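You operate a simulated robot arm through the tools that you are given. There is no shell and no other tool. Be economical: measure what you need, move in short steps, check, and stop when the job is done.

You run a simulated robot arm. Do the job below in one go: nothing can be reset, and whatever is moved stays where it is left.

TASK
On the top of the long table, make the wooden brush and the folded blue cloth change places.

The check looks at the end state, three seconds after you hand in, the way a careful person would. Anything else that was tipped, shoved, dropped, spilled or broken makes it a failure. Flat cloth is picked up by pressing the open fingertips on it (5 to 10 N) and closing them slowly along it; thin cloth reads only 2 to 8 mm in the jaws.

THE ROBOT
A 6-joint arm with a two-finger parallel gripper on a trunk, on a base that drives. Base frame: it is fixed to the floor where the robot stands at the start and does not move with it; the origin is under the middle of the robot, x ahead of it, y to its left, z up. Readings come in mm, rad, newtons and seconds.
With the tool pointing down near the work surface it reaches from about 320 to 700 mm from the robot's upright axis, wherever it stands. Its first joint turns from -2.897 to 2.897 rad. Payload 4.1 kg.
The tool frame sits at the grasp point between the pads (the TCP): z along the fingers, y along the line on which they close. The tips reach 23 mm beyond it. The gripper opens to 94 mm. The fingers are 38 mm wide and 10 mm thick; the gripper's body (54 by 96 mm) begins 39 mm behind the TCP.
Orientation is told as [roll, pitch, yaw] about the base's x, y, z axes, in that order, counted from this pose: with the fingers straight down and closing along the base's y, the tool's x points along the base's -x, its y along +y and its z along -z.

THE INTERFACE
- The arm moves only by the tool send_rows. Its argument "increments" is a list that holds one entry, the list of rows, each a list of 7 numbers: the gripper command, from -1 (shut) to 1 (fully open), values between in proportion, then the shift along the tool's x, y, z in units of 50 mm (1.0 is 50 mm), then the turn, a rotation vector about the tool's x, y, z in units of 6 degrees (1.0 is 6 degrees). In form: [[[hand, dx, dy, dz, rx, ry, rz], ...]]. A call has 1 to 8 rows; each row shifts and turns the commanded pose from where the row before left it, along the tool's axes as they then stand. A call with a number of a shift or a turn outside -1 to 1 is refused whole. A row lasts 0.2 s, in which the tool goes at most 50 mm and 0.15 rad; a call with a longer step from one row to the next is refused whole, and so is a gripper value outside its range. Where a pose cannot be reached the arm comes as near as it can. A force on the tool above 40 N (or 10 N above the force at the start of the call, whichever is more), or a blocked arm, ends the call early, and 0.2 s more pass. The fingers move at their own pace (about 45 mm/s each) and stop on an object; they squeeze with about 32 N. The grip force told is the motor's: it shows also when the fingers shut on nothing. Time passes only in rows, and 0.2 s behind the last, so rows that do not move let the fingers close. It gives the time, the measured TCP pose, the force on the tool (base axes), the opening and the grip force at its end, in the units of the frame above (readings bear some noise).
- Cameras (640 x 400 px; columns grow to the right, rows downward): "scene" is now at [13.7, 143.2, 1457.7]; the picture's right is [-0.26, -0.97, 0.00], its down [-0.72, 0.19, -0.67] and it looks along [0.65, -0.17, -0.74] (base axes); focal length 260 px, centre (320, 200). "wrist" rides on the gripper at [86, 16, -74] in the tool frame; the picture's right is [-0.18, 0.98, 0.00], its down [-0.58, -0.11, -0.81] and it looks along [-0.79, -0.15, 0.59] (tool axes); focal length 243 px, centre (320, 200). There is no depth. A picture from a camera that has moved, and an enlarged one, comes with that camera's place and axes in the base frame and with its lens.
- camera(camera): a new picture of that camera. It takes no simulated time.
- raise_lower(by): slides the trunk up (or, below 0, down) by that many mm; the arm and the scene camera ride with it, the base frame stays. It gives what a move gives, with no picture.
- drive_base(legs): drives the robot by 1 to 6 legs, each [ahead, turn to the left] in mm and rad, along the robot's own axes; the way and the turn of a leg run together, so that a leg with both is an arc; at most 1500 mm and 3.142 rad a leg. The arm and the cameras ride along, it lands a little off, and it stops where it bumps. It gives what a move gives.
- aim_head(pan, tilt): turns the head with the scene camera to pan (to the left, within 2.705 rad either way) and tilt (down, from -0.506 to 1.204), counted from straight ahead of the robot. It gives what a move gives.
- zoom(camera, box): a new picture of the part [left, top, right, bottom] of that camera's present view, enlarged. It takes no simulated time.
- close_job(): hands the job in; it is judged then, once.

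Go step by step. Nothing tells you exact positions but the pictures and the camera data: compare them with the known pose of the tool, close in by small moves and look again before you grip or let go. The budget is 165 turns and 108 pictures, counting those below and the enlarged ones. Unless the task says otherwise, let go and move clear before handing in, and close with one line.

The tools are called after "Request:" as name(argument=value, ...) on one line, values as JSON. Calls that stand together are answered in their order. send_rows: Moves the arm, as the interface text tells. Its arguments: {"type":"object","properties":{"increments":{"type":"array","items":{"type":"array","items":{"type":"array","items":{"type":"number"}}}}},"required":["increments"]} The other tools are called the same way: raise_lower (by) slides the trunk up or down; drive_base (legs) drives the base; aim_head (pan, tilt) turns the head that bears the scene camera; camera (camera) takes a picture; zoom (camera, box) takes an enlarged picture of a part of a camera's view; close_job () hands the job in.

At the start:

```text
time: 0.0
tool_pos: [422.2, 48.6, 1079.3]
ee_rot: [0.001, 0.001, 0.0]
contact_force: [0.5, 0.1, 0.1]
gripper_width: 94.2
finger_force: 0.1
trunk travel left (down, up): [-425.0, 165.0]
robot x, y, heading: [-2.3, 1.4, 0.002]
head pan, tilt: [-0.262, 0.836]
```

scene: 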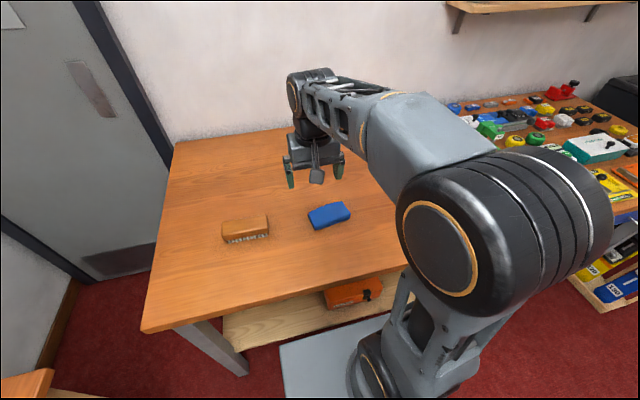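
wrist: 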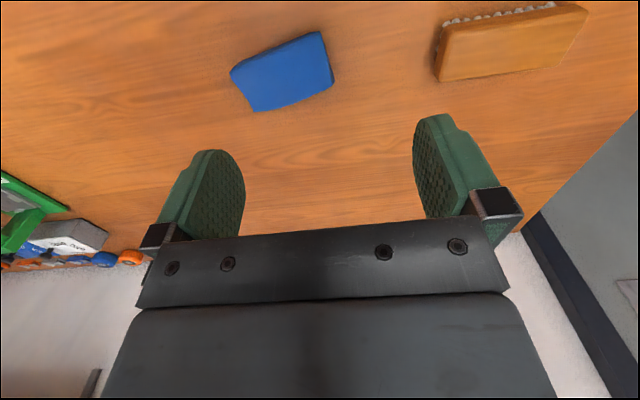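

I see the brush near (489, 236) and the folded cloth near (484, -11). I'll zoom in to measure both.

Request:
zoom(camera="scene", box=[200, 180, 380, 280])

Request:
zoom(camera="wrist", box=[200, 0, 600, 250])

```text
3.56 times, centred on (290, 230) of scene
camera zoom: at [13.7, 143.2, 1457.7], right [-0.26, -0.97, 0.0], down [-0.72, 0.19, -0.67], along [0.65, -0.17, -0.74], focal length 926 px, centre (427, 93)
```

zoom: 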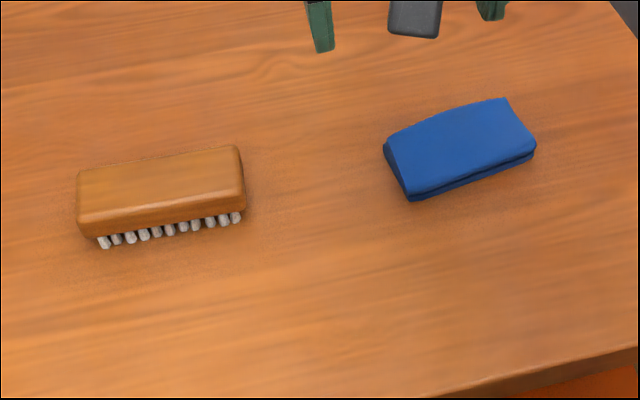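

```text
1.60 times, centred on (400, 125) of wrist
camera zoom: at [337.1, 64.6, 1153.7], right [0.18, 0.98, 0.0], down [0.58, -0.11, 0.81], along [0.79, -0.15, -0.59], focal length 388 px, centre (192, 320)
```

zoom: 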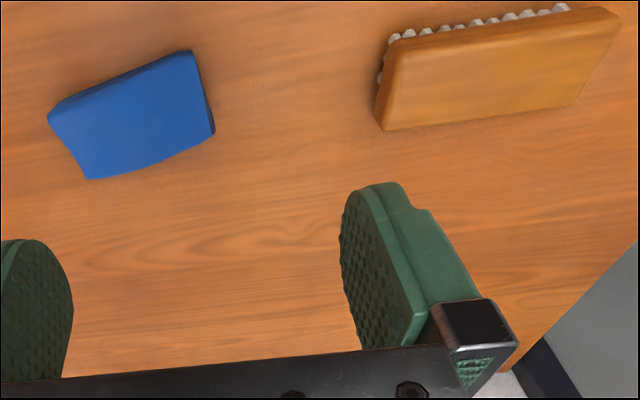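

The brush is about 120×47 mm with its top near z 880 and a long axis about 4° off y. The cloth is about 112×58 mm, with its centre near (478, -6) and its top near z 860. I'll park the brush at about (600, 120), put the cloth in the brush's place, then put the brush in the cloth's place. First I turn the gripper so it closes along x.

Request:
send_rows(increments=[[[1, 0, 0, 0, 0, 0, -1], [1, 0, 0, 0, 0, 0, -1], [1, 0, 0, 0, 0, 0, -1], [1, 0, 0, 0, 0, 0, -1], [1, 0, 0, 0, 0, 0, -1], [1, 0, 0, 0, 0, 0, -1], [1, 0, 0, 0, 0, 0, -1], [1, 0, 0, 0, 0, 0, -1]]])

Request:
send_rows(increments=[[[1, 0, 0, 0, 0, 0, -1], [1, 0, 0, 0, 0, 0, -1], [1, 0, 0, 0, 0, 0, -1], [1, 0, 0, 0, 0, 0, -1], [1, 0, 0, 0, 0, 0, -1], [1, 0, 0, 0, 0, 0, -1], [1, 0, 0, 0, 0, 0, -0.33]]])

```text
time: 1.8
tool_pos: [423.6, 48.4, 1078.1]
ee_rot: [0.0, 0.0, 0.839]
contact_force: [-0.6, 0.0, 0.2]
gripper_width: 94.2
finger_force: 0.0
trunk travel left (down, up): [-425.0, 165.0]
robot x, y, heading: [-0.2, -4.3, -0.003]
head pan, tilt: [-0.262, 0.836]
```

```text
time: 3.4
tool_pos: [423.2, 47.5, 1079.4]
ee_rot: [0.002, 0.001, 1.501]
contact_force: [-0.3, -0.3, 0.4]
gripper_width: 94.0
finger_force: 0.0
trunk travel left (down, up): [-425.0, 165.0]
robot x, y, heading: [-0.2, -0.4, -0.001]
head pan, tilt: [-0.262, 0.836]
```

The turn worked. Next I move above the brush at about z 1000 and look.

Request:
send_rows(increments=[[[1, -0.64, -0.16, 0.2, 0, 0, 0], [1, -0.64, -0.16, 0.3, 0, 0, 0], [1, -0.64, -0.16, 0.3, 0, 0, 0], [1, -0.64, -0.16, 0.3, 0, 0, 0], [1, -0.64, -0.16, 0.3, 0, 0, 0], [1, -0.64, -0.16, 0.2, 0, 0, 0], [1, 0, 0, 0, 0, 0, 0]]])

Request:
camera(camera="wrist")

Request:
camera(camera="scene")

```text
time: 5.0
tool_pos: [484.0, 235.6, 997.6]
ee_rot: [-0.001, -0.001, 1.497]
contact_force: [-0.5, 0.4, 0.8]
gripper_width: 94.1
finger_force: 0.0
trunk travel left (down, up): [-425.0, 165.0]
robot x, y, heading: [-0.6, -2.1, -0.005]
head pan, tilt: [-0.262, 0.836]
```

```text
103 pictures are left
camera wrist: at [461.9, 151.0, 1072.6], right [-0.97, 0.25, 0.0], down [0.15, 0.57, 0.81], along [0.2, 0.78, -0.59], focal length 243 px, centre (320, 200)
```

wrist: 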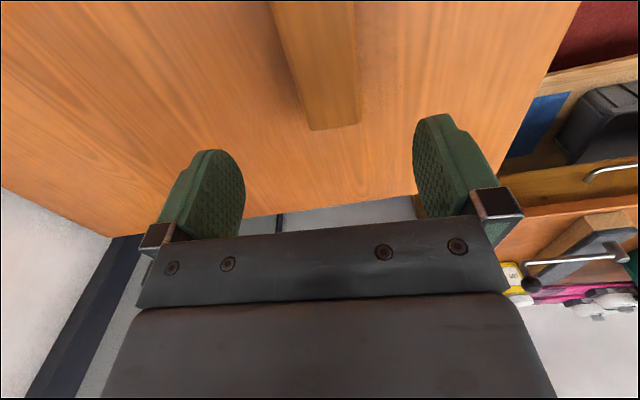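

```text
102 pictures are left
camera scene: at [13.9, 143.6, 1457.7], right [-0.26, -0.97, 0.0], down [-0.72, 0.19, -0.67], along [0.65, -0.17, -0.74], focal length 260 px, centre (320, 200)
```

scene: 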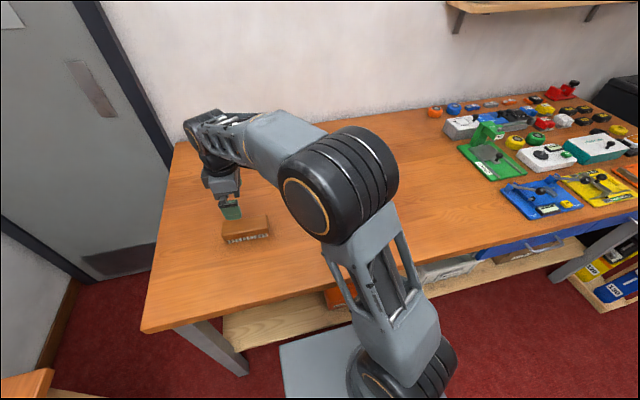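

The brush runs from y ≈ 174 to 296 and is centred at x ≈ 482, so the fingers straddle it. I descend in steps.

Request:
send_rows(increments=[[[1, 0, 0.04, 0.5, 0, 0, 0], [1, 0, 0, 0.5, 0, 0, 0], [1, 0, 0, 0.5, 0, 0, 0], [1, 0, 0, 0.4, 0, 0, 0], [1, 0, 0, 0.2, 0, 0, 0], [1, 0, 0, 0, 0, 0, 0]]])

Request:
camera(camera="wrist")

Request:
zoom(camera="scene", box=[160, 160, 340, 272])

```text
time: 6.4
tool_pos: [481.8, 237.9, 893.4]
ee_rot: [0.001, -0.002, 1.498]
contact_force: [-0.4, -1.0, 0.7]
gripper_width: 93.9
finger_force: 0.1
trunk travel left (down, up): [-425.0, 165.0]
robot x, y, heading: [-2.0, -7.2, 0.001]
head pan, tilt: [-0.262, 0.836]
```

```text
101 pictures are left
camera wrist: at [460.2, 152.7, 968.7], right [-0.97, 0.25, 0.0], down [0.15, 0.57, 0.81], along [0.2, 0.78, -0.59], focal length 243 px, centre (320, 200)
```

wrist: 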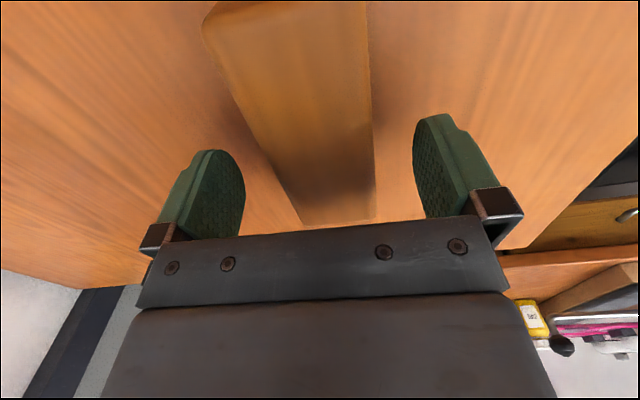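

```text
3.56 times, centred on (250, 216) of scene
camera zoom: at [13.7, 143.3, 1457.7], right [-0.26, -0.97, 0.0], down [-0.72, 0.19, -0.67], along [0.65, -0.17, -0.74], focal length 926 px, centre (569, 143)
```

zoom: 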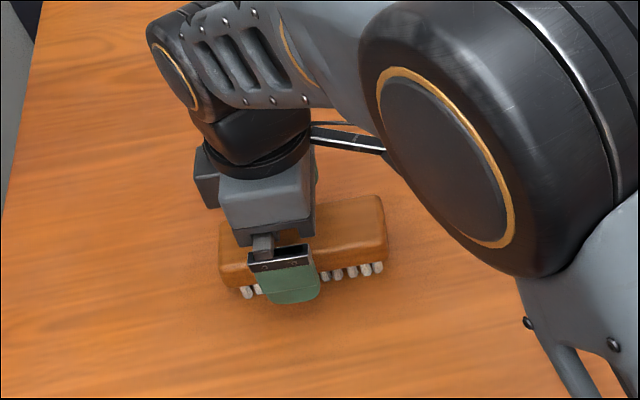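

The fingers straddle the brush. I go down to about z 870 and close.

Request:
send_rows(increments=[[[1, 0, 0, 0.25, 0, 0, 0], [1, 0, 0, 0.22, 0, 0, 0], [1, 0, 0, 0, 0, 0, 0], [0, 0, 0, 0, 0, 0, 0], [-1, 0, 0, 0, 0, 0, 0], [-1, 0, 0, 0, 0, 0, 0], [-1, 0, 0, 0, 0, 0, 0]]])

Request:
send_rows(increments=[[[-1, 0, 0, 0, 0, 0, 0], [-1, 0, 0, 0, 0, 0, 0]]])

Request:
zoom(camera="scene", box=[160, 160, 340, 272])

```text
time: 8.0
tool_pos: [482.4, 237.9, 871.4]
ee_rot: [0.0, -0.001, 1.5]
contact_force: [-0.7, -0.7, -0.7]
gripper_width: 51.7
finger_force: 32.2
trunk travel left (down, up): [-425.0, 165.0]
robot x, y, heading: [0.4, -3.4, 0.002]
head pan, tilt: [-0.262, 0.836]
```

```text
time: 8.6
tool_pos: [481.8, 237.2, 870.5]
ee_rot: [-0.002, -0.001, 1.499]
contact_force: [-0.4, 0.0, 0.3]
gripper_width: 51.7
finger_force: 32.1
trunk travel left (down, up): [-425.0, 165.0]
robot x, y, heading: [1.0, -1.9, -0.001]
head pan, tilt: [-0.262, 0.836]
```

```text
3.56 times, centred on (250, 216) of scene
camera zoom: at [13.6, 143.3, 1457.7], right [-0.26, -0.97, 0.0], down [-0.72, 0.19, -0.67], along [0.65, -0.17, -0.74], focal length 926 px, centre (569, 143)
```

zoom: 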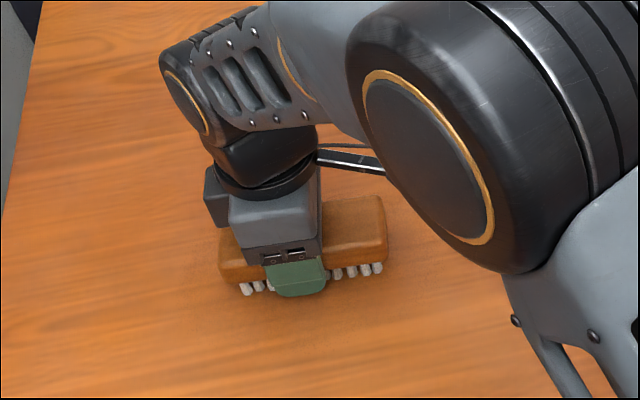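

The brush is gripped at 51.7 mm with TCP (482, 237, 871). I lift it and carry it to the parking spot at (600, 120).

Request:
send_rows(increments=[[[-1, 0, 0, -0.4, 0, 0, 0], [-1, 0, 0, -0.6, 0, 0, 0], [-1, 0, 0, -0.4, 0, 0, 0], [-1, 0, 0, 0, 0, 0, 0]]])

Request:
send_rows(increments=[[[-1, 0.3, -0.3, 0, 0, 0, 0], [-1, 0.45, -0.53, 0, 0, 0, 0], [-1, 0.45, -0.53, 0, 0, 0, 0], [-1, 0.45, -0.53, 0, 0, 0, 0], [-1, 0.35, -0.43, 0, 0, 0, 0], [-1, 0.17, -0.2, 0, 0, 0, 0], [-1, 0, 0, 0, 0, 0, 0]]])

Request:
camera(camera="scene")

Request:
camera(camera="wrist")

```text
time: 9.6
tool_pos: [482.9, 233.7, 940.1]
ee_rot: [0.0, -0.001, 1.498]
contact_force: [-0.8, -0.3, -1.2]
gripper_width: 51.7
finger_force: 32.0
trunk travel left (down, up): [-425.0, 165.0]
robot x, y, heading: [-3.0, -0.5, -0.002]
head pan, tilt: [-0.262, 0.836]
```

```text
time: 11.2
tool_pos: [600.5, 119.5, 940.9]
ee_rot: [0.0, 0.001, 1.498]
contact_force: [0.1, 0.2, -1.2]
gripper_width: 51.7
finger_force: 31.9
trunk travel left (down, up): [-425.0, 165.0]
robot x, y, heading: [0.9, 1.9, 0.001]
head pan, tilt: [-0.262, 0.836]
```

```text
98 pictures are left
camera scene: at [13.9, 143.3, 1457.7], right [-0.26, -0.97, 0.0], down [-0.72, 0.19, -0.67], along [0.65, -0.17, -0.74], focal length 260 px, centre (320, 200)
```

scene: 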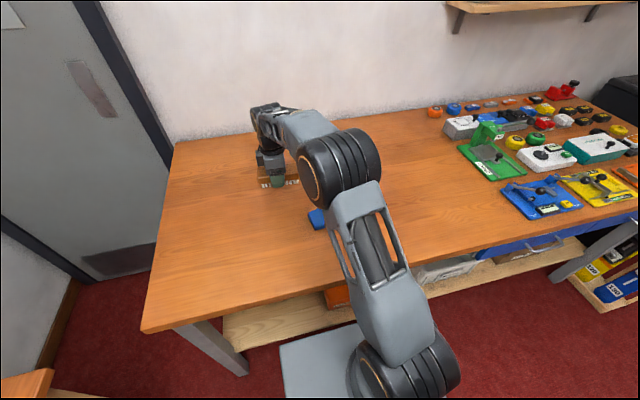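

```text
97 pictures are left
camera wrist: at [578.3, 33.6, 1014.8], right [-0.97, 0.25, 0.0], down [0.15, 0.57, 0.81], along [0.2, 0.78, -0.59], focal length 243 px, centre (320, 200)
```

wrist: 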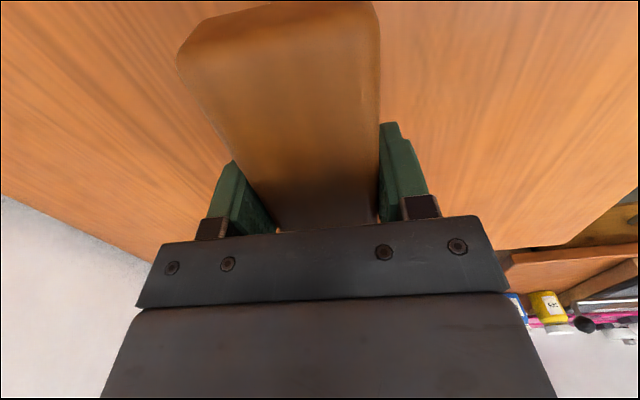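

The brush is held level above clear table. I lower it to the height it was gripped at, watching the force.

Request:
send_rows(increments=[[[-1, 0, 0, 0.5, 0, 0, 0], [-1, 0, 0, 0.5, 0, 0, 0], [-1, 0, 0, 0.25, 0, 0, 0], [-1, 0, 0, 0.1, 0, 0, 0], [-1, 0, 0, 0.04, 0, 0, 0], [-1, 0, 0, 0, 0, 0, 0]]])

```text
time: 12.6
tool_pos: [601.1, 118.3, 872.1]
ee_rot: [0.001, -0.001, 1.499]
contact_force: [0.7, -0.4, 1.4]
gripper_width: 51.8
finger_force: 31.5
trunk travel left (down, up): [-425.0, 165.0]
robot x, y, heading: [-0.5, -0.4, -0.003]
head pan, tilt: [-0.262, 0.836]
```

Request:
send_rows(increments=[[[-1, 0, 0, 0.03, 0, 0, 0], [-1, 0, 0, 0, 0, 0, 0]]])

```text
time: 13.2
tool_pos: [601.4, 119.2, 870.7]
ee_rot: [-0.004, -0.002, 1.501]
contact_force: [0.5, -1.2, 13.1]
gripper_width: 51.9
finger_force: 32.3
trunk travel left (down, up): [-425.0, 165.0]
robot x, y, heading: [-2.4, -2.2, 0.0]
head pan, tilt: [-0.262, 0.836]
```

The brush is standing on the table (13 N). I release it, rise, then move over the cloth at yaw of about 1.72.

Request:
send_rows(increments=[[[0.3, 0, 0, 0, 0, 0, 0], [1, 0, 0, 0, 0, 0, 0], [1, 0, 0, 0, 0, 0, 0], [1, 0, 0, -0.3, 0, 0, 0], [1, 0, 0, -0.7, 0, 0, 0], [1, 0, 0, -0.8, 0, 0, 0], [1, 0, 0, -0.4, 0, 0, 0], [1, 0, 0, 0, 0, 0, 0]]])

Request:
send_rows(increments=[[[1, 0.4, 0.4, 0, 0, 0, 0], [1, 0.55, 0.5, 0, 0, 0, 0], [1, 0.55, 0.5, 0, 0, 0, 0], [1, 0.55, 0.5, 0, 0, 0, 0], [1, 0.6, 0.38, 0, 0, 0, -0.7], [1, 0, 0, 0, 0, 0, -0.7], [1, 0, 0, 0, 0, 0, -0.7], [1, 0, 0, 0, 0, 0, 0]]])

Request:
camera(camera="scene")

Request:
camera(camera="wrist")

```text
time: 15.0
tool_pos: [599.2, 118.7, 979.5]
ee_rot: [-0.001, 0.0, 1.499]
contact_force: [0.4, -0.5, -0.5]
gripper_width: 93.9
finger_force: 0.0
trunk travel left (down, up): [-425.0, 165.0]
robot x, y, heading: [2.6, -1.6, 0.0]
head pan, tilt: [-0.262, 0.836]
```

```text
time: 16.8
tool_pos: [477.6, -5.8, 978.9]
ee_rot: [0.001, -0.001, 1.721]
contact_force: [-1.6, 0.3, -0.5]
gripper_width: 93.9
finger_force: 0.0
trunk travel left (down, up): [-425.0, 165.0]
robot x, y, heading: [-2.4, -3.3, 0.001]
head pan, tilt: [-0.262, 0.836]
```

```text
96 pictures are left
camera scene: at [13.7, 143.2, 1457.7], right [-0.26, -0.97, 0.0], down [-0.72, 0.19, -0.67], along [0.65, -0.17, -0.74], focal length 260 px, centre (320, 200)
```

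scene: 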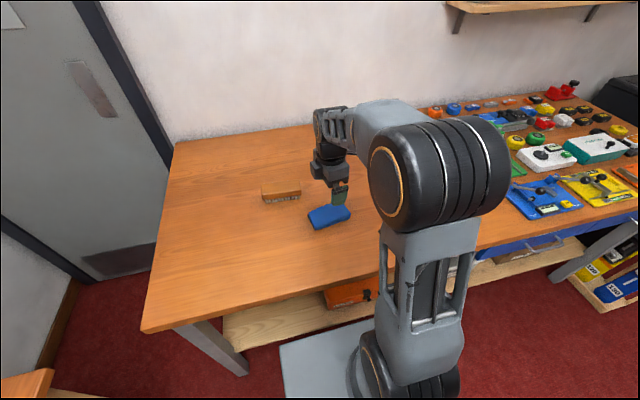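

```text
95 pictures are left
camera wrist: at [474.6, -93.7, 1054.4], right [-1.0, 0.04, 0.0], down [0.02, 0.59, 0.81], along [0.03, 0.81, -0.59], focal length 243 px, centre (320, 200)
```

wrist: 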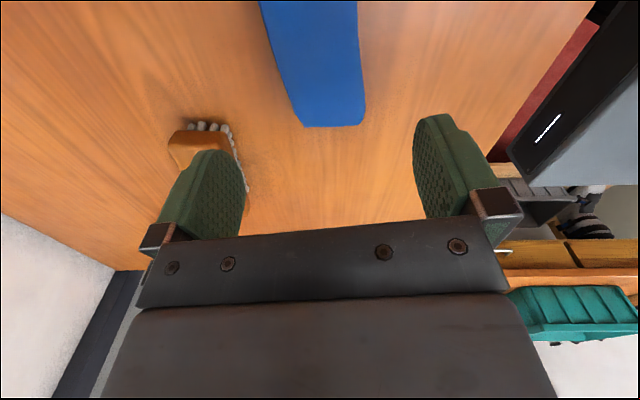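

The fingers straddle the cloth evenly, with the cloth centre at about (477, -5). I descend to just above the table and close slowly onto its sides.

Request:
send_rows(increments=[[[1, 0, 0, 0.5, 0, 0, 0], [1, 0, 0, 0.6, 0, 0, 0], [1, 0, 0, 0.6, 0, 0, 0], [1, 0, 0, 0.4, 0, 0, 0], [1, 0, 0, 0.13, 0, 0, 0], [1, 0, 0, 0, 0, 0, 0]]])

Request:
camera(camera="wrist")

Request:
zoom(camera="scene", box=[240, 150, 420, 262])

```text
time: 18.2
tool_pos: [477.7, -4.6, 866.2]
ee_rot: [0.0, 0.0, 1.72]
contact_force: [1.0, 0.0, -0.6]
gripper_width: 94.2
finger_force: 0.1
trunk travel left (down, up): [-425.0, 165.0]
robot x, y, heading: [2.4, -1.6, 0.001]
head pan, tilt: [-0.262, 0.836]
```

```text
94 pictures are left
camera wrist: at [474.4, -92.4, 942.1], right [-1.0, 0.04, 0.0], down [0.02, 0.59, 0.81], along [0.03, 0.81, -0.59], focal length 243 px, centre (320, 200)
```

wrist: 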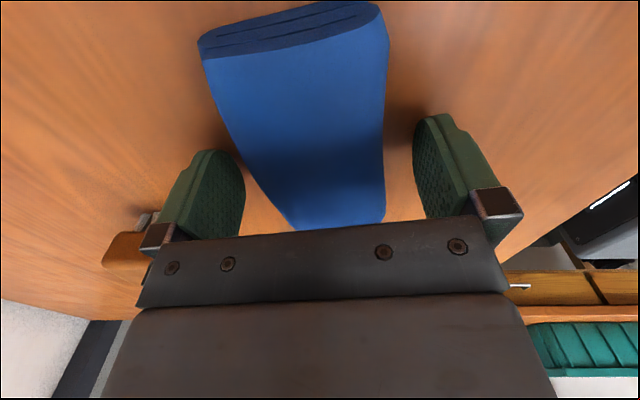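

```text
3.56 times, centred on (330, 206) of scene
camera zoom: at [13.7, 143.2, 1457.7], right [-0.26, -0.97, 0.0], down [-0.72, 0.19, -0.67], along [0.65, -0.17, -0.74], focal length 926 px, centre (284, 179)
```

zoom: 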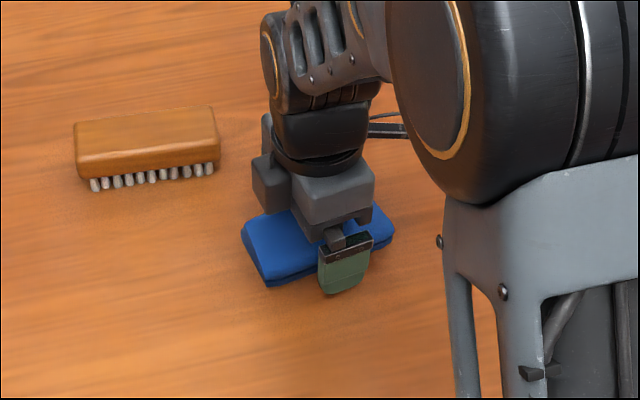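

It is a layered folded cloth sitting well between the fingers. I close stepwise.

Request:
send_rows(increments=[[[0.6, 0, 0, 0, 0, 0, 0], [0.4, 0, 0, 0, 0, 0, 0], [0.25, 0, 0, 0, 0, 0, 0], [0.1, 0, 0, 0, 0, 0, 0], [0.1, 0, 0, 0, 0, 0, 0]]])

Request:
camera(camera="wrist")

```text
time: 19.4
tool_pos: [476.4, -5.0, 866.1]
ee_rot: [0.001, 0.0, 1.72]
contact_force: [-0.7, 0.4, -0.2]
gripper_width: 67.4
finger_force: 32.1
trunk travel left (down, up): [-425.0, 165.0]
robot x, y, heading: [-0.9, -3.4, -0.004]
head pan, tilt: [-0.262, 0.836]
```

```text
92 pictures are left
camera wrist: at [474.4, -92.4, 942.3], right [-1.0, 0.04, 0.0], down [0.02, 0.59, 0.81], along [0.03, 0.81, -0.59], focal length 243 px, centre (320, 200)
```

wrist: 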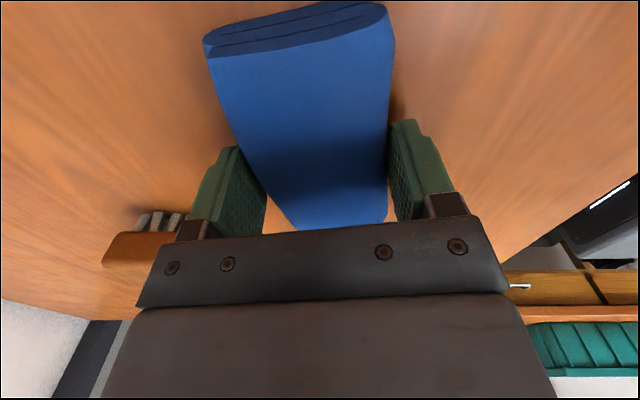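

The cloth holds firm at 67.4 mm like a solid bundle. I lift a little and check.

Request:
send_rows(increments=[[[-1, 0, 0, 0, 0, 0, 0], [-1, 0, 0, -0.2, 0, 0, 0], [-1, 0, 0, -0.4, 0, 0, 0], [-1, 0, 0, -0.4, 0, 0, 0], [-1, 0, 0, -0.2, 0, 0, 0], [-1, 0, 0, 0, 0, 0, 0]]])

Request:
zoom(camera="scene", box=[240, 150, 420, 262])

Request:
camera(camera="wrist")

```text
time: 20.8
tool_pos: [477.4, -3.2, 928.4]
ee_rot: [0.0, 0.001, 1.717]
contact_force: [-0.6, 0.1, -0.3]
gripper_width: 67.4
finger_force: 32.1
trunk travel left (down, up): [-425.0, 165.0]
robot x, y, heading: [-2.3, -2.8, 0.001]
head pan, tilt: [-0.262, 0.836]
```

```text
3.56 times, centred on (330, 206) of scene
camera zoom: at [13.7, 143.2, 1457.7], right [-0.26, -0.97, 0.0], down [-0.72, 0.19, -0.67], along [0.65, -0.17, -0.74], focal length 926 px, centre (284, 179)
```

zoom: 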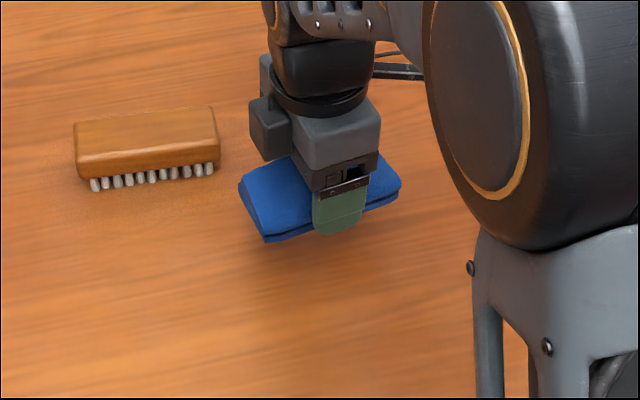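

```text
90 pictures are left
camera wrist: at [473.7, -91.9, 1002.4], right [-1.0, 0.04, 0.0], down [0.02, 0.59, 0.81], along [0.03, 0.81, -0.59], focal length 243 px, centre (320, 200)
```

wrist: 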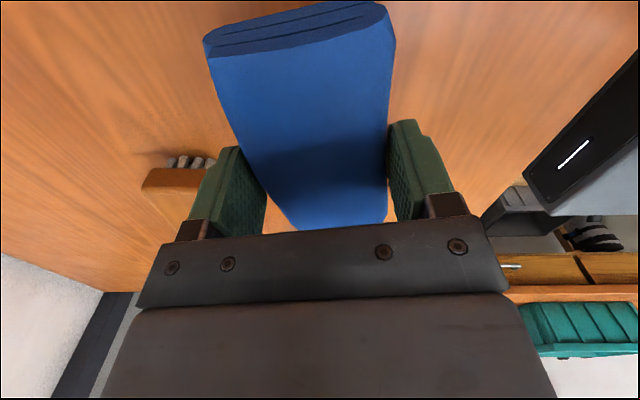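

The cloth is held level. I carry it to the brush's old place (482, 235) and align it with the brush's original direction.

Request:
send_rows(increments=[[[-1, -0.4, -0.07, 0, 0, 0, 0], [-1, -0.75, -0.125, 0, 0, 0, 0], [-1, -0.8, -0.13, 0, 0, 0, 0], [-1, -0.8, -0.13, 0, 0, 0, 0], [-1, -0.8, -0.13, 0, 0, 0, 0], [-1, -0.75, -0.125, 0, 0, 0, 0], [-1, -0.39, -0.075, 0, 0, 0, 0], [-1, 0, 0, 0, 0, 0, 0]]])

Request:
send_rows(increments=[[[-1, 0, 0, 0, 0, 0, 0.7], [-1, 0, 0, 0, 0, 0, 0.7], [-1, 0, 0, 0, 0, 0, 0.67], [-1, 0, 0, 0, 0, 0, 0]]])

Request:
camera(camera="scene")

```text
time: 22.6
tool_pos: [483.4, 235.0, 927.1]
ee_rot: [-0.001, 0.001, 1.72]
contact_force: [0.2, 0.0, -0.7]
gripper_width: 67.3
finger_force: 31.9
trunk travel left (down, up): [-425.0, 165.0]
robot x, y, heading: [-0.8, -2.1, 0.004]
head pan, tilt: [-0.262, 0.836]
```

```text
time: 23.6
tool_pos: [482.5, 232.4, 929.0]
ee_rot: [-0.001, -0.001, 1.504]
contact_force: [-0.4, 0.2, 0.3]
gripper_width: 67.3
finger_force: 32.1
trunk travel left (down, up): [-425.0, 165.0]
robot x, y, heading: [2.5, -4.7, 0.004]
head pan, tilt: [-0.262, 0.836]
```

```text
89 pictures are left
camera scene: at [13.7, 143.3, 1457.7], right [-0.26, -0.97, 0.0], down [-0.72, 0.19, -0.67], along [0.65, -0.17, -0.74], focal length 260 px, centre (320, 200)
```

scene: 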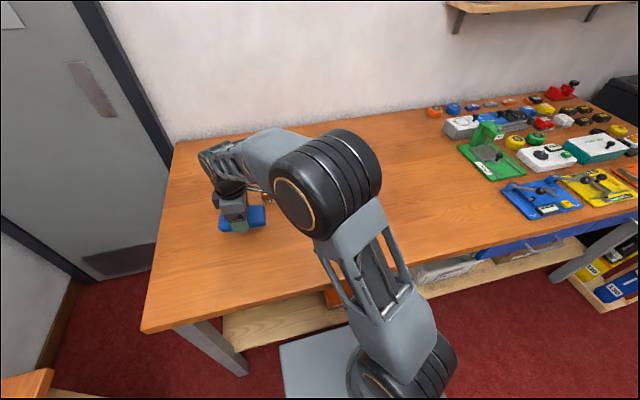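

It is over the spot. I lower it to nearly the grip height.

Request:
send_rows(increments=[[[-1, 0, 0, 0.4, 0, 0, 0], [-1, 0, 0, 0.5, 0, 0, 0], [-1, 0, 0, 0.23, 0, 0, 0], [-1, 0, 0, 0.06, 0, 0, 0], [-1, 0, 0, 0.03, 0, 0, 0], [-1, 0, 0, 0, 0, 0, 0]]])

```text
time: 25.0
tool_pos: [482.6, 233.0, 867.5]
ee_rot: [-0.001, 0.0, 1.503]
contact_force: [-0.1, -0.9, -1.2]
gripper_width: 67.0
finger_force: 32.0
trunk travel left (down, up): [-425.0, 165.0]
robot x, y, heading: [3.6, -2.0, -0.001]
head pan, tilt: [-0.262, 0.836]
```

Request:
send_rows(increments=[[[-1, 0, 0, 0.03, 0, 0, 0], [-1, 0, 0, 0, 0, 0, 0]]])

```text
time: 25.6
tool_pos: [482.0, 234.7, 867.8]
ee_rot: [-0.001, -0.001, 1.502]
contact_force: [-0.4, -0.1, 12.5]
gripper_width: 67.0
finger_force: 31.8
trunk travel left (down, up): [-425.0, 165.0]
robot x, y, heading: [-1.1, -3.7, 0.001]
head pan, tilt: [-0.262, 0.836]
```

The cloth is on the table (12.5 N). I release it and rise.

Request:
send_rows(increments=[[[0.6, 0, 0, 0, 0, 0, 0], [1, 0, 0, 0, 0, 0, 0], [1, 0, 0, 0, 0, 0, 0], [1, 0, 0, -0.3, 0, 0, 0], [1, 0, 0, -0.6, 0, 0, 0], [1, 0, 0, -0.8, 0, 0, 0], [1, 0, 0, -0.5, 0, 0, 0], [1, 0, 0, 0, 0, 0, 0]]])

Request:
send_rows(increments=[[[1, 0.3, -0.3, 0, 0, 0, 0], [1, 0.45, -0.53, 0, 0, 0, 0], [1, 0.45, -0.53, 0, 0, 0, 0], [1, 0.45, -0.53, 0, 0, 0, 0], [1, 0.35, -0.43, 0, 0, 0, 0], [1, 0.17, -0.2, 0, 0, 0, 0], [1, 0, 0, 0, 0, 0, 0]]])

Request:
camera(camera="scene")

Request:
camera(camera="wrist")

```text
time: 27.4
tool_pos: [482.1, 233.2, 976.1]
ee_rot: [0.0, 0.001, 1.503]
contact_force: [0.4, 0.5, 0.9]
gripper_width: 93.8
finger_force: 0.1
trunk travel left (down, up): [-425.0, 165.0]
robot x, y, heading: [0.8, -3.1, 0.001]
head pan, tilt: [-0.262, 0.836]
```

```text
time: 29.0
tool_pos: [601.7, 117.3, 974.7]
ee_rot: [0.001, -0.002, 1.504]
contact_force: [0.0, 0.3, -0.2]
gripper_width: 94.2
finger_force: 0.1
trunk travel left (down, up): [-425.0, 165.0]
robot x, y, heading: [-1.7, -3.4, -0.001]
head pan, tilt: [-0.262, 0.836]
```

```text
88 pictures are left
camera scene: at [13.8, 143.2, 1457.7], right [-0.26, -0.97, 0.0], down [-0.72, 0.19, -0.67], along [0.65, -0.17, -0.74], focal length 260 px, centre (320, 200)
```

scene: 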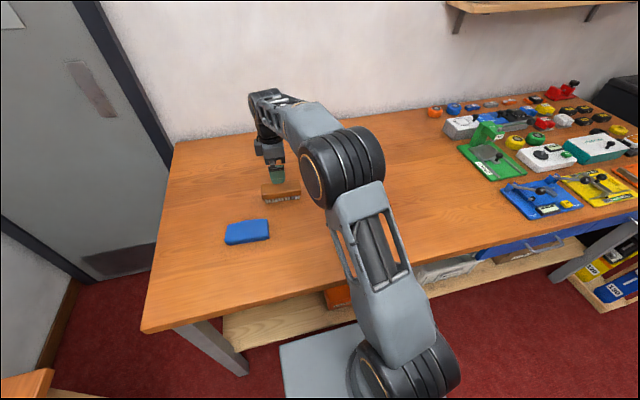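

```text
87 pictures are left
camera wrist: at [579.3, 31.6, 1049.4], right [-0.97, 0.25, 0.0], down [0.15, 0.57, 0.81], along [0.2, 0.78, -0.59], focal length 243 px, centre (320, 200)
```

wrist: 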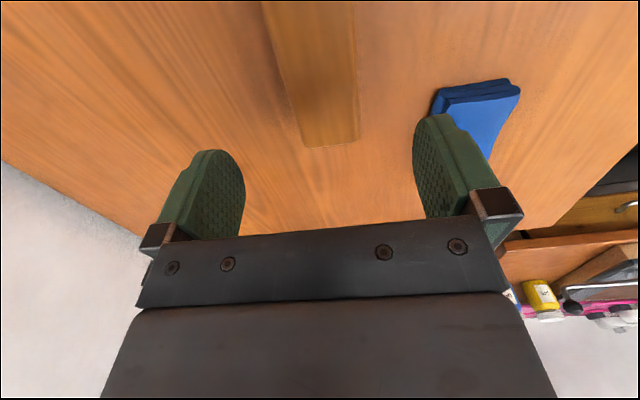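

The cloth sits at the brush's old place. I descend and regrip the brush.

Request:
send_rows(increments=[[[1, 0, 0, 0.5, 0, 0, 0], [1, 0, 0, 0.6, 0, 0, 0], [1, 0, 0, 0.6, 0, 0, 0], [1, 0, 0, 0.27, 0, 0, 0], [1, 0, 0, 0.09, 0, 0, 0], [1, 0, 0, 0, 0, 0, 0]]])

Request:
send_rows(increments=[[[0, 0, 0, 0, 0, 0, 0], [-1, 0, 0, 0, 0, 0, 0], [-1, 0, 0, 0, 0, 0, 0], [-1, 0, 0, 0, 0, 0, 0], [-1, 0, 0, 0, 0, 0, 0]]])

Request:
send_rows(increments=[[[-1, 0, 0, -0.4, 0, 0, 0], [-1, 0, 0, -0.6, 0, 0, 0], [-1, 0, 0, -0.4, 0, 0, 0], [-1, 0, 0, 0, 0, 0, 0]]])

```text
time: 30.4
tool_pos: [601.6, 116.0, 873.3]
ee_rot: [-0.001, 0.0, 1.502]
contact_force: [0.8, -0.1, -0.5]
gripper_width: 94.1
finger_force: 0.0
trunk travel left (down, up): [-425.0, 165.0]
robot x, y, heading: [0.2, -5.3, -0.001]
head pan, tilt: [-0.262, 0.836]
```

```text
time: 31.6
tool_pos: [601.2, 116.2, 874.6]
ee_rot: [0.001, 0.0, 1.502]
contact_force: [0.3, 0.7, 0.2]
gripper_width: 51.6
finger_force: 31.9
trunk travel left (down, up): [-425.0, 165.0]
robot x, y, heading: [-0.9, -4.4, -0.001]
head pan, tilt: [-0.262, 0.836]
```

```text
time: 32.6
tool_pos: [601.4, 115.4, 943.1]
ee_rot: [0.0, 0.002, 1.503]
contact_force: [0.3, -1.1, -1.4]
gripper_width: 51.3
finger_force: 32.2
trunk travel left (down, up): [-425.0, 165.0]
robot x, y, heading: [-1.9, -5.4, -0.004]
head pan, tilt: [-0.262, 0.836]
```

The brush is gripped and lifted. I carry it to the cloth's old place (477, -5) and turn it to the cloth's original direction.

Request:
send_rows(increments=[[[-1, 0.3, 0.27, 0, 0, 0, 0], [-1, 0.5, 0.45, 0, 0, 0, 0], [-1, 0.5, 0.45, 0, 0, 0, 0], [-1, 0.5, 0.45, 0, 0, 0, 0], [-1, 0.5, 0.45, 0, 0, 0, 0], [-1, 0.27, 0.25, 0, 0, 0, 0], [-1, 0, 0, 0, 0, 0, 0]]])

Request:
send_rows(increments=[[[-1, 0, 0, 0, 0, 0, -0.7], [-1, 0, 0, 0, 0, 0, -0.7], [-1, 0, 0, 0, 0, 0, -0.67], [-1, 0, 0, 0, 0, 0, 0]]])

Request:
send_rows(increments=[[[-1, 0, 0, 0.4, 0, 0, 0], [-1, 0, 0, 0.5, 0, 0, 0], [-1, 0, 0, 0.25, 0, 0, 0], [-1, 0, 0, 0.1, 0, 0, 0], [-1, 0, 0, 0.05, 0, 0, 0], [-1, 0, 0, 0, 0, 0, 0]]])

```text
time: 34.2
tool_pos: [476.6, -4.0, 942.3]
ee_rot: [0.001, -0.001, 1.502]
contact_force: [-0.1, 1.1, -0.1]
gripper_width: 51.9
finger_force: 31.9
trunk travel left (down, up): [-425.0, 165.0]
robot x, y, heading: [2.5, -1.5, 0.001]
head pan, tilt: [-0.262, 0.836]
```

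```text
time: 35.2
tool_pos: [475.7, -4.4, 942.5]
ee_rot: [0.001, 0.001, 1.721]
contact_force: [-0.6, 0.0, -1.1]
gripper_width: 51.7
finger_force: 32.1
trunk travel left (down, up): [-425.0, 165.0]
robot x, y, heading: [-1.9, -1.2, -0.0]
head pan, tilt: [-0.262, 0.836]
```

```text
time: 36.6
tool_pos: [475.5, -4.2, 875.8]
ee_rot: [0.0, 0.001, 1.719]
contact_force: [-0.6, 0.6, -1.9]
gripper_width: 51.5
finger_force: 31.5
trunk travel left (down, up): [-425.0, 165.0]
robot x, y, heading: [1.4, -0.6, -0.002]
head pan, tilt: [-0.262, 0.836]
```

The brush is just above the table, so I lower the last few millimetres.

Request:
send_rows(increments=[[[-1, 0, 0, 0.03, 0, 0, 0], [-1, 0, 0, 0.02, 0, 0, 0], [-1, 0, 0, 0, 0, 0, 0]]])

```text
time: 37.4
tool_pos: [475.0, -4.1, 875.8]
ee_rot: [-0.001, 0.001, 1.719]
contact_force: [0.0, 0.1, -2.3]
gripper_width: 51.8
finger_force: 32.3
trunk travel left (down, up): [-425.0, 165.0]
robot x, y, heading: [-0.8, -2.9, -0.002]
head pan, tilt: [-0.262, 0.836]
```

Request:
send_rows(increments=[[[-1, 0, 0, 0.03, 0, 0, 0], [-1, 0, 0, 0, 0, 0, 0]]])

```text
time: 38.0
tool_pos: [475.8, -3.9, 874.7]
ee_rot: [-0.001, 0.0, 1.719]
contact_force: [0.5, -0.2, -1.0]
gripper_width: 51.6
finger_force: 31.8
trunk travel left (down, up): [-425.0, 165.0]
robot x, y, heading: [-2.0, -0.6, 0.001]
head pan, tilt: [-0.262, 0.836]
```

Request:
send_rows(increments=[[[-1, 0, 0, 0.03, 0, 0, 0], [-1, 0, 0, 0, 0, 0, 0]]])

```text
time: 38.6
tool_pos: [475.3, -3.6, 873.7]
ee_rot: [-0.002, 0.0, 1.719]
contact_force: [-1.2, 0.3, 12.7]
gripper_width: 51.5
finger_force: 31.8
trunk travel left (down, up): [-425.0, 165.0]
robot x, y, heading: [0.7, -2.0, -0.0]
head pan, tilt: [-0.262, 0.836]
```

The brush is on the table (12.7 N). I release it, rise and move clear, then check.

Request:
send_rows(increments=[[[0.3, 0, 0, 0, 0, 0, 0], [1, 0, 0, 0, 0, 0, 0], [1, 0, 0, 0, 0, 0, 0], [1, 0, 0, -0.3, 0, 0, 0], [1, 0, 0, -0.8, 0, 0, 0], [1, 0, 0, -1, 0, 0, 0], [1, 0, 0, -1, 0, 0, 0], [1, 0, 0, -0.6, 0, 0, 0]]])

Request:
send_rows(increments=[[[1, 0.5, -0.3, 0, 0, 0, 0], [1, 0.5, -0.5, 0, 0, 0, 0], [1, 0.5, -0.5, 0, 0, 0, 0], [1, 0, -0.3, 0, 0, 0, 0], [1, 0, 0, 0, 0, 0, 0]]])

Request:
camera(camera="scene")

Request:
zoom(camera="scene", box=[200, 180, 380, 280])

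```text
time: 40.4
tool_pos: [476.4, -4.0, 1058.4]
ee_rot: [0.0, 0.0, 1.719]
contact_force: [-0.1, -0.1, -1.2]
gripper_width: 93.9
finger_force: 0.1
trunk travel left (down, up): [-425.0, 165.0]
robot x, y, heading: [-0.6, 0.2, -0.002]
head pan, tilt: [-0.262, 0.836]
```

```text
time: 41.6
tool_pos: [567.2, -66.1, 1055.3]
ee_rot: [0.0, -0.001, 1.718]
contact_force: [-0.4, -0.3, -0.4]
gripper_width: 93.9
finger_force: 0.1
trunk travel left (down, up): [-425.0, 165.0]
robot x, y, heading: [2.2, -4.2, 0.001]
head pan, tilt: [-0.262, 0.836]
```

```text
86 pictures are left
camera scene: at [13.7, 143.3, 1457.7], right [-0.26, -0.97, 0.0], down [-0.72, 0.19, -0.67], along [0.65, -0.17, -0.74], focal length 260 px, centre (320, 200)
```

scene: 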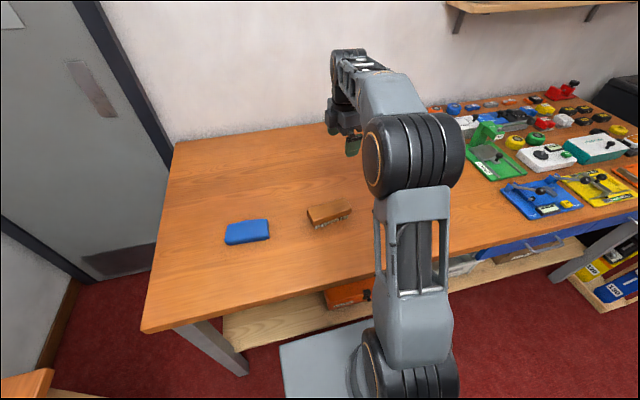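

```text
3.56 times, centred on (290, 230) of scene
camera zoom: at [13.7, 143.3, 1457.7], right [-0.26, -0.97, 0.0], down [-0.72, 0.19, -0.67], along [0.65, -0.17, -0.74], focal length 926 px, centre (427, 93)
```

zoom: 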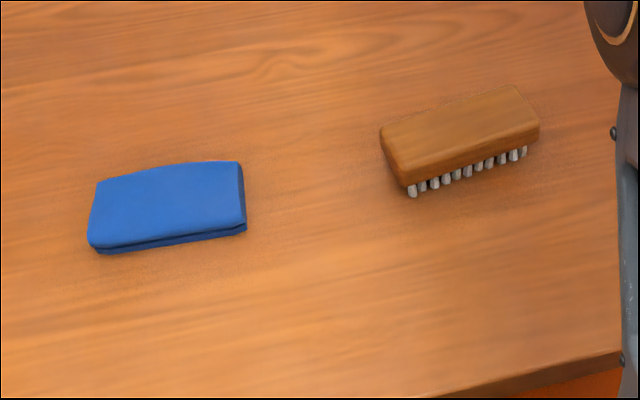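

The brush and the cloth now lie in each other's places, the cloth is still folded, and the arm is clear. I'm handing in.

Request:
close_job()

```text
The job is handed in.
```

The wooden brush and the folded blue cloth have changed places on the long table. The cloth is still folded, the brush stands on its bristles, and nothing else was touched.
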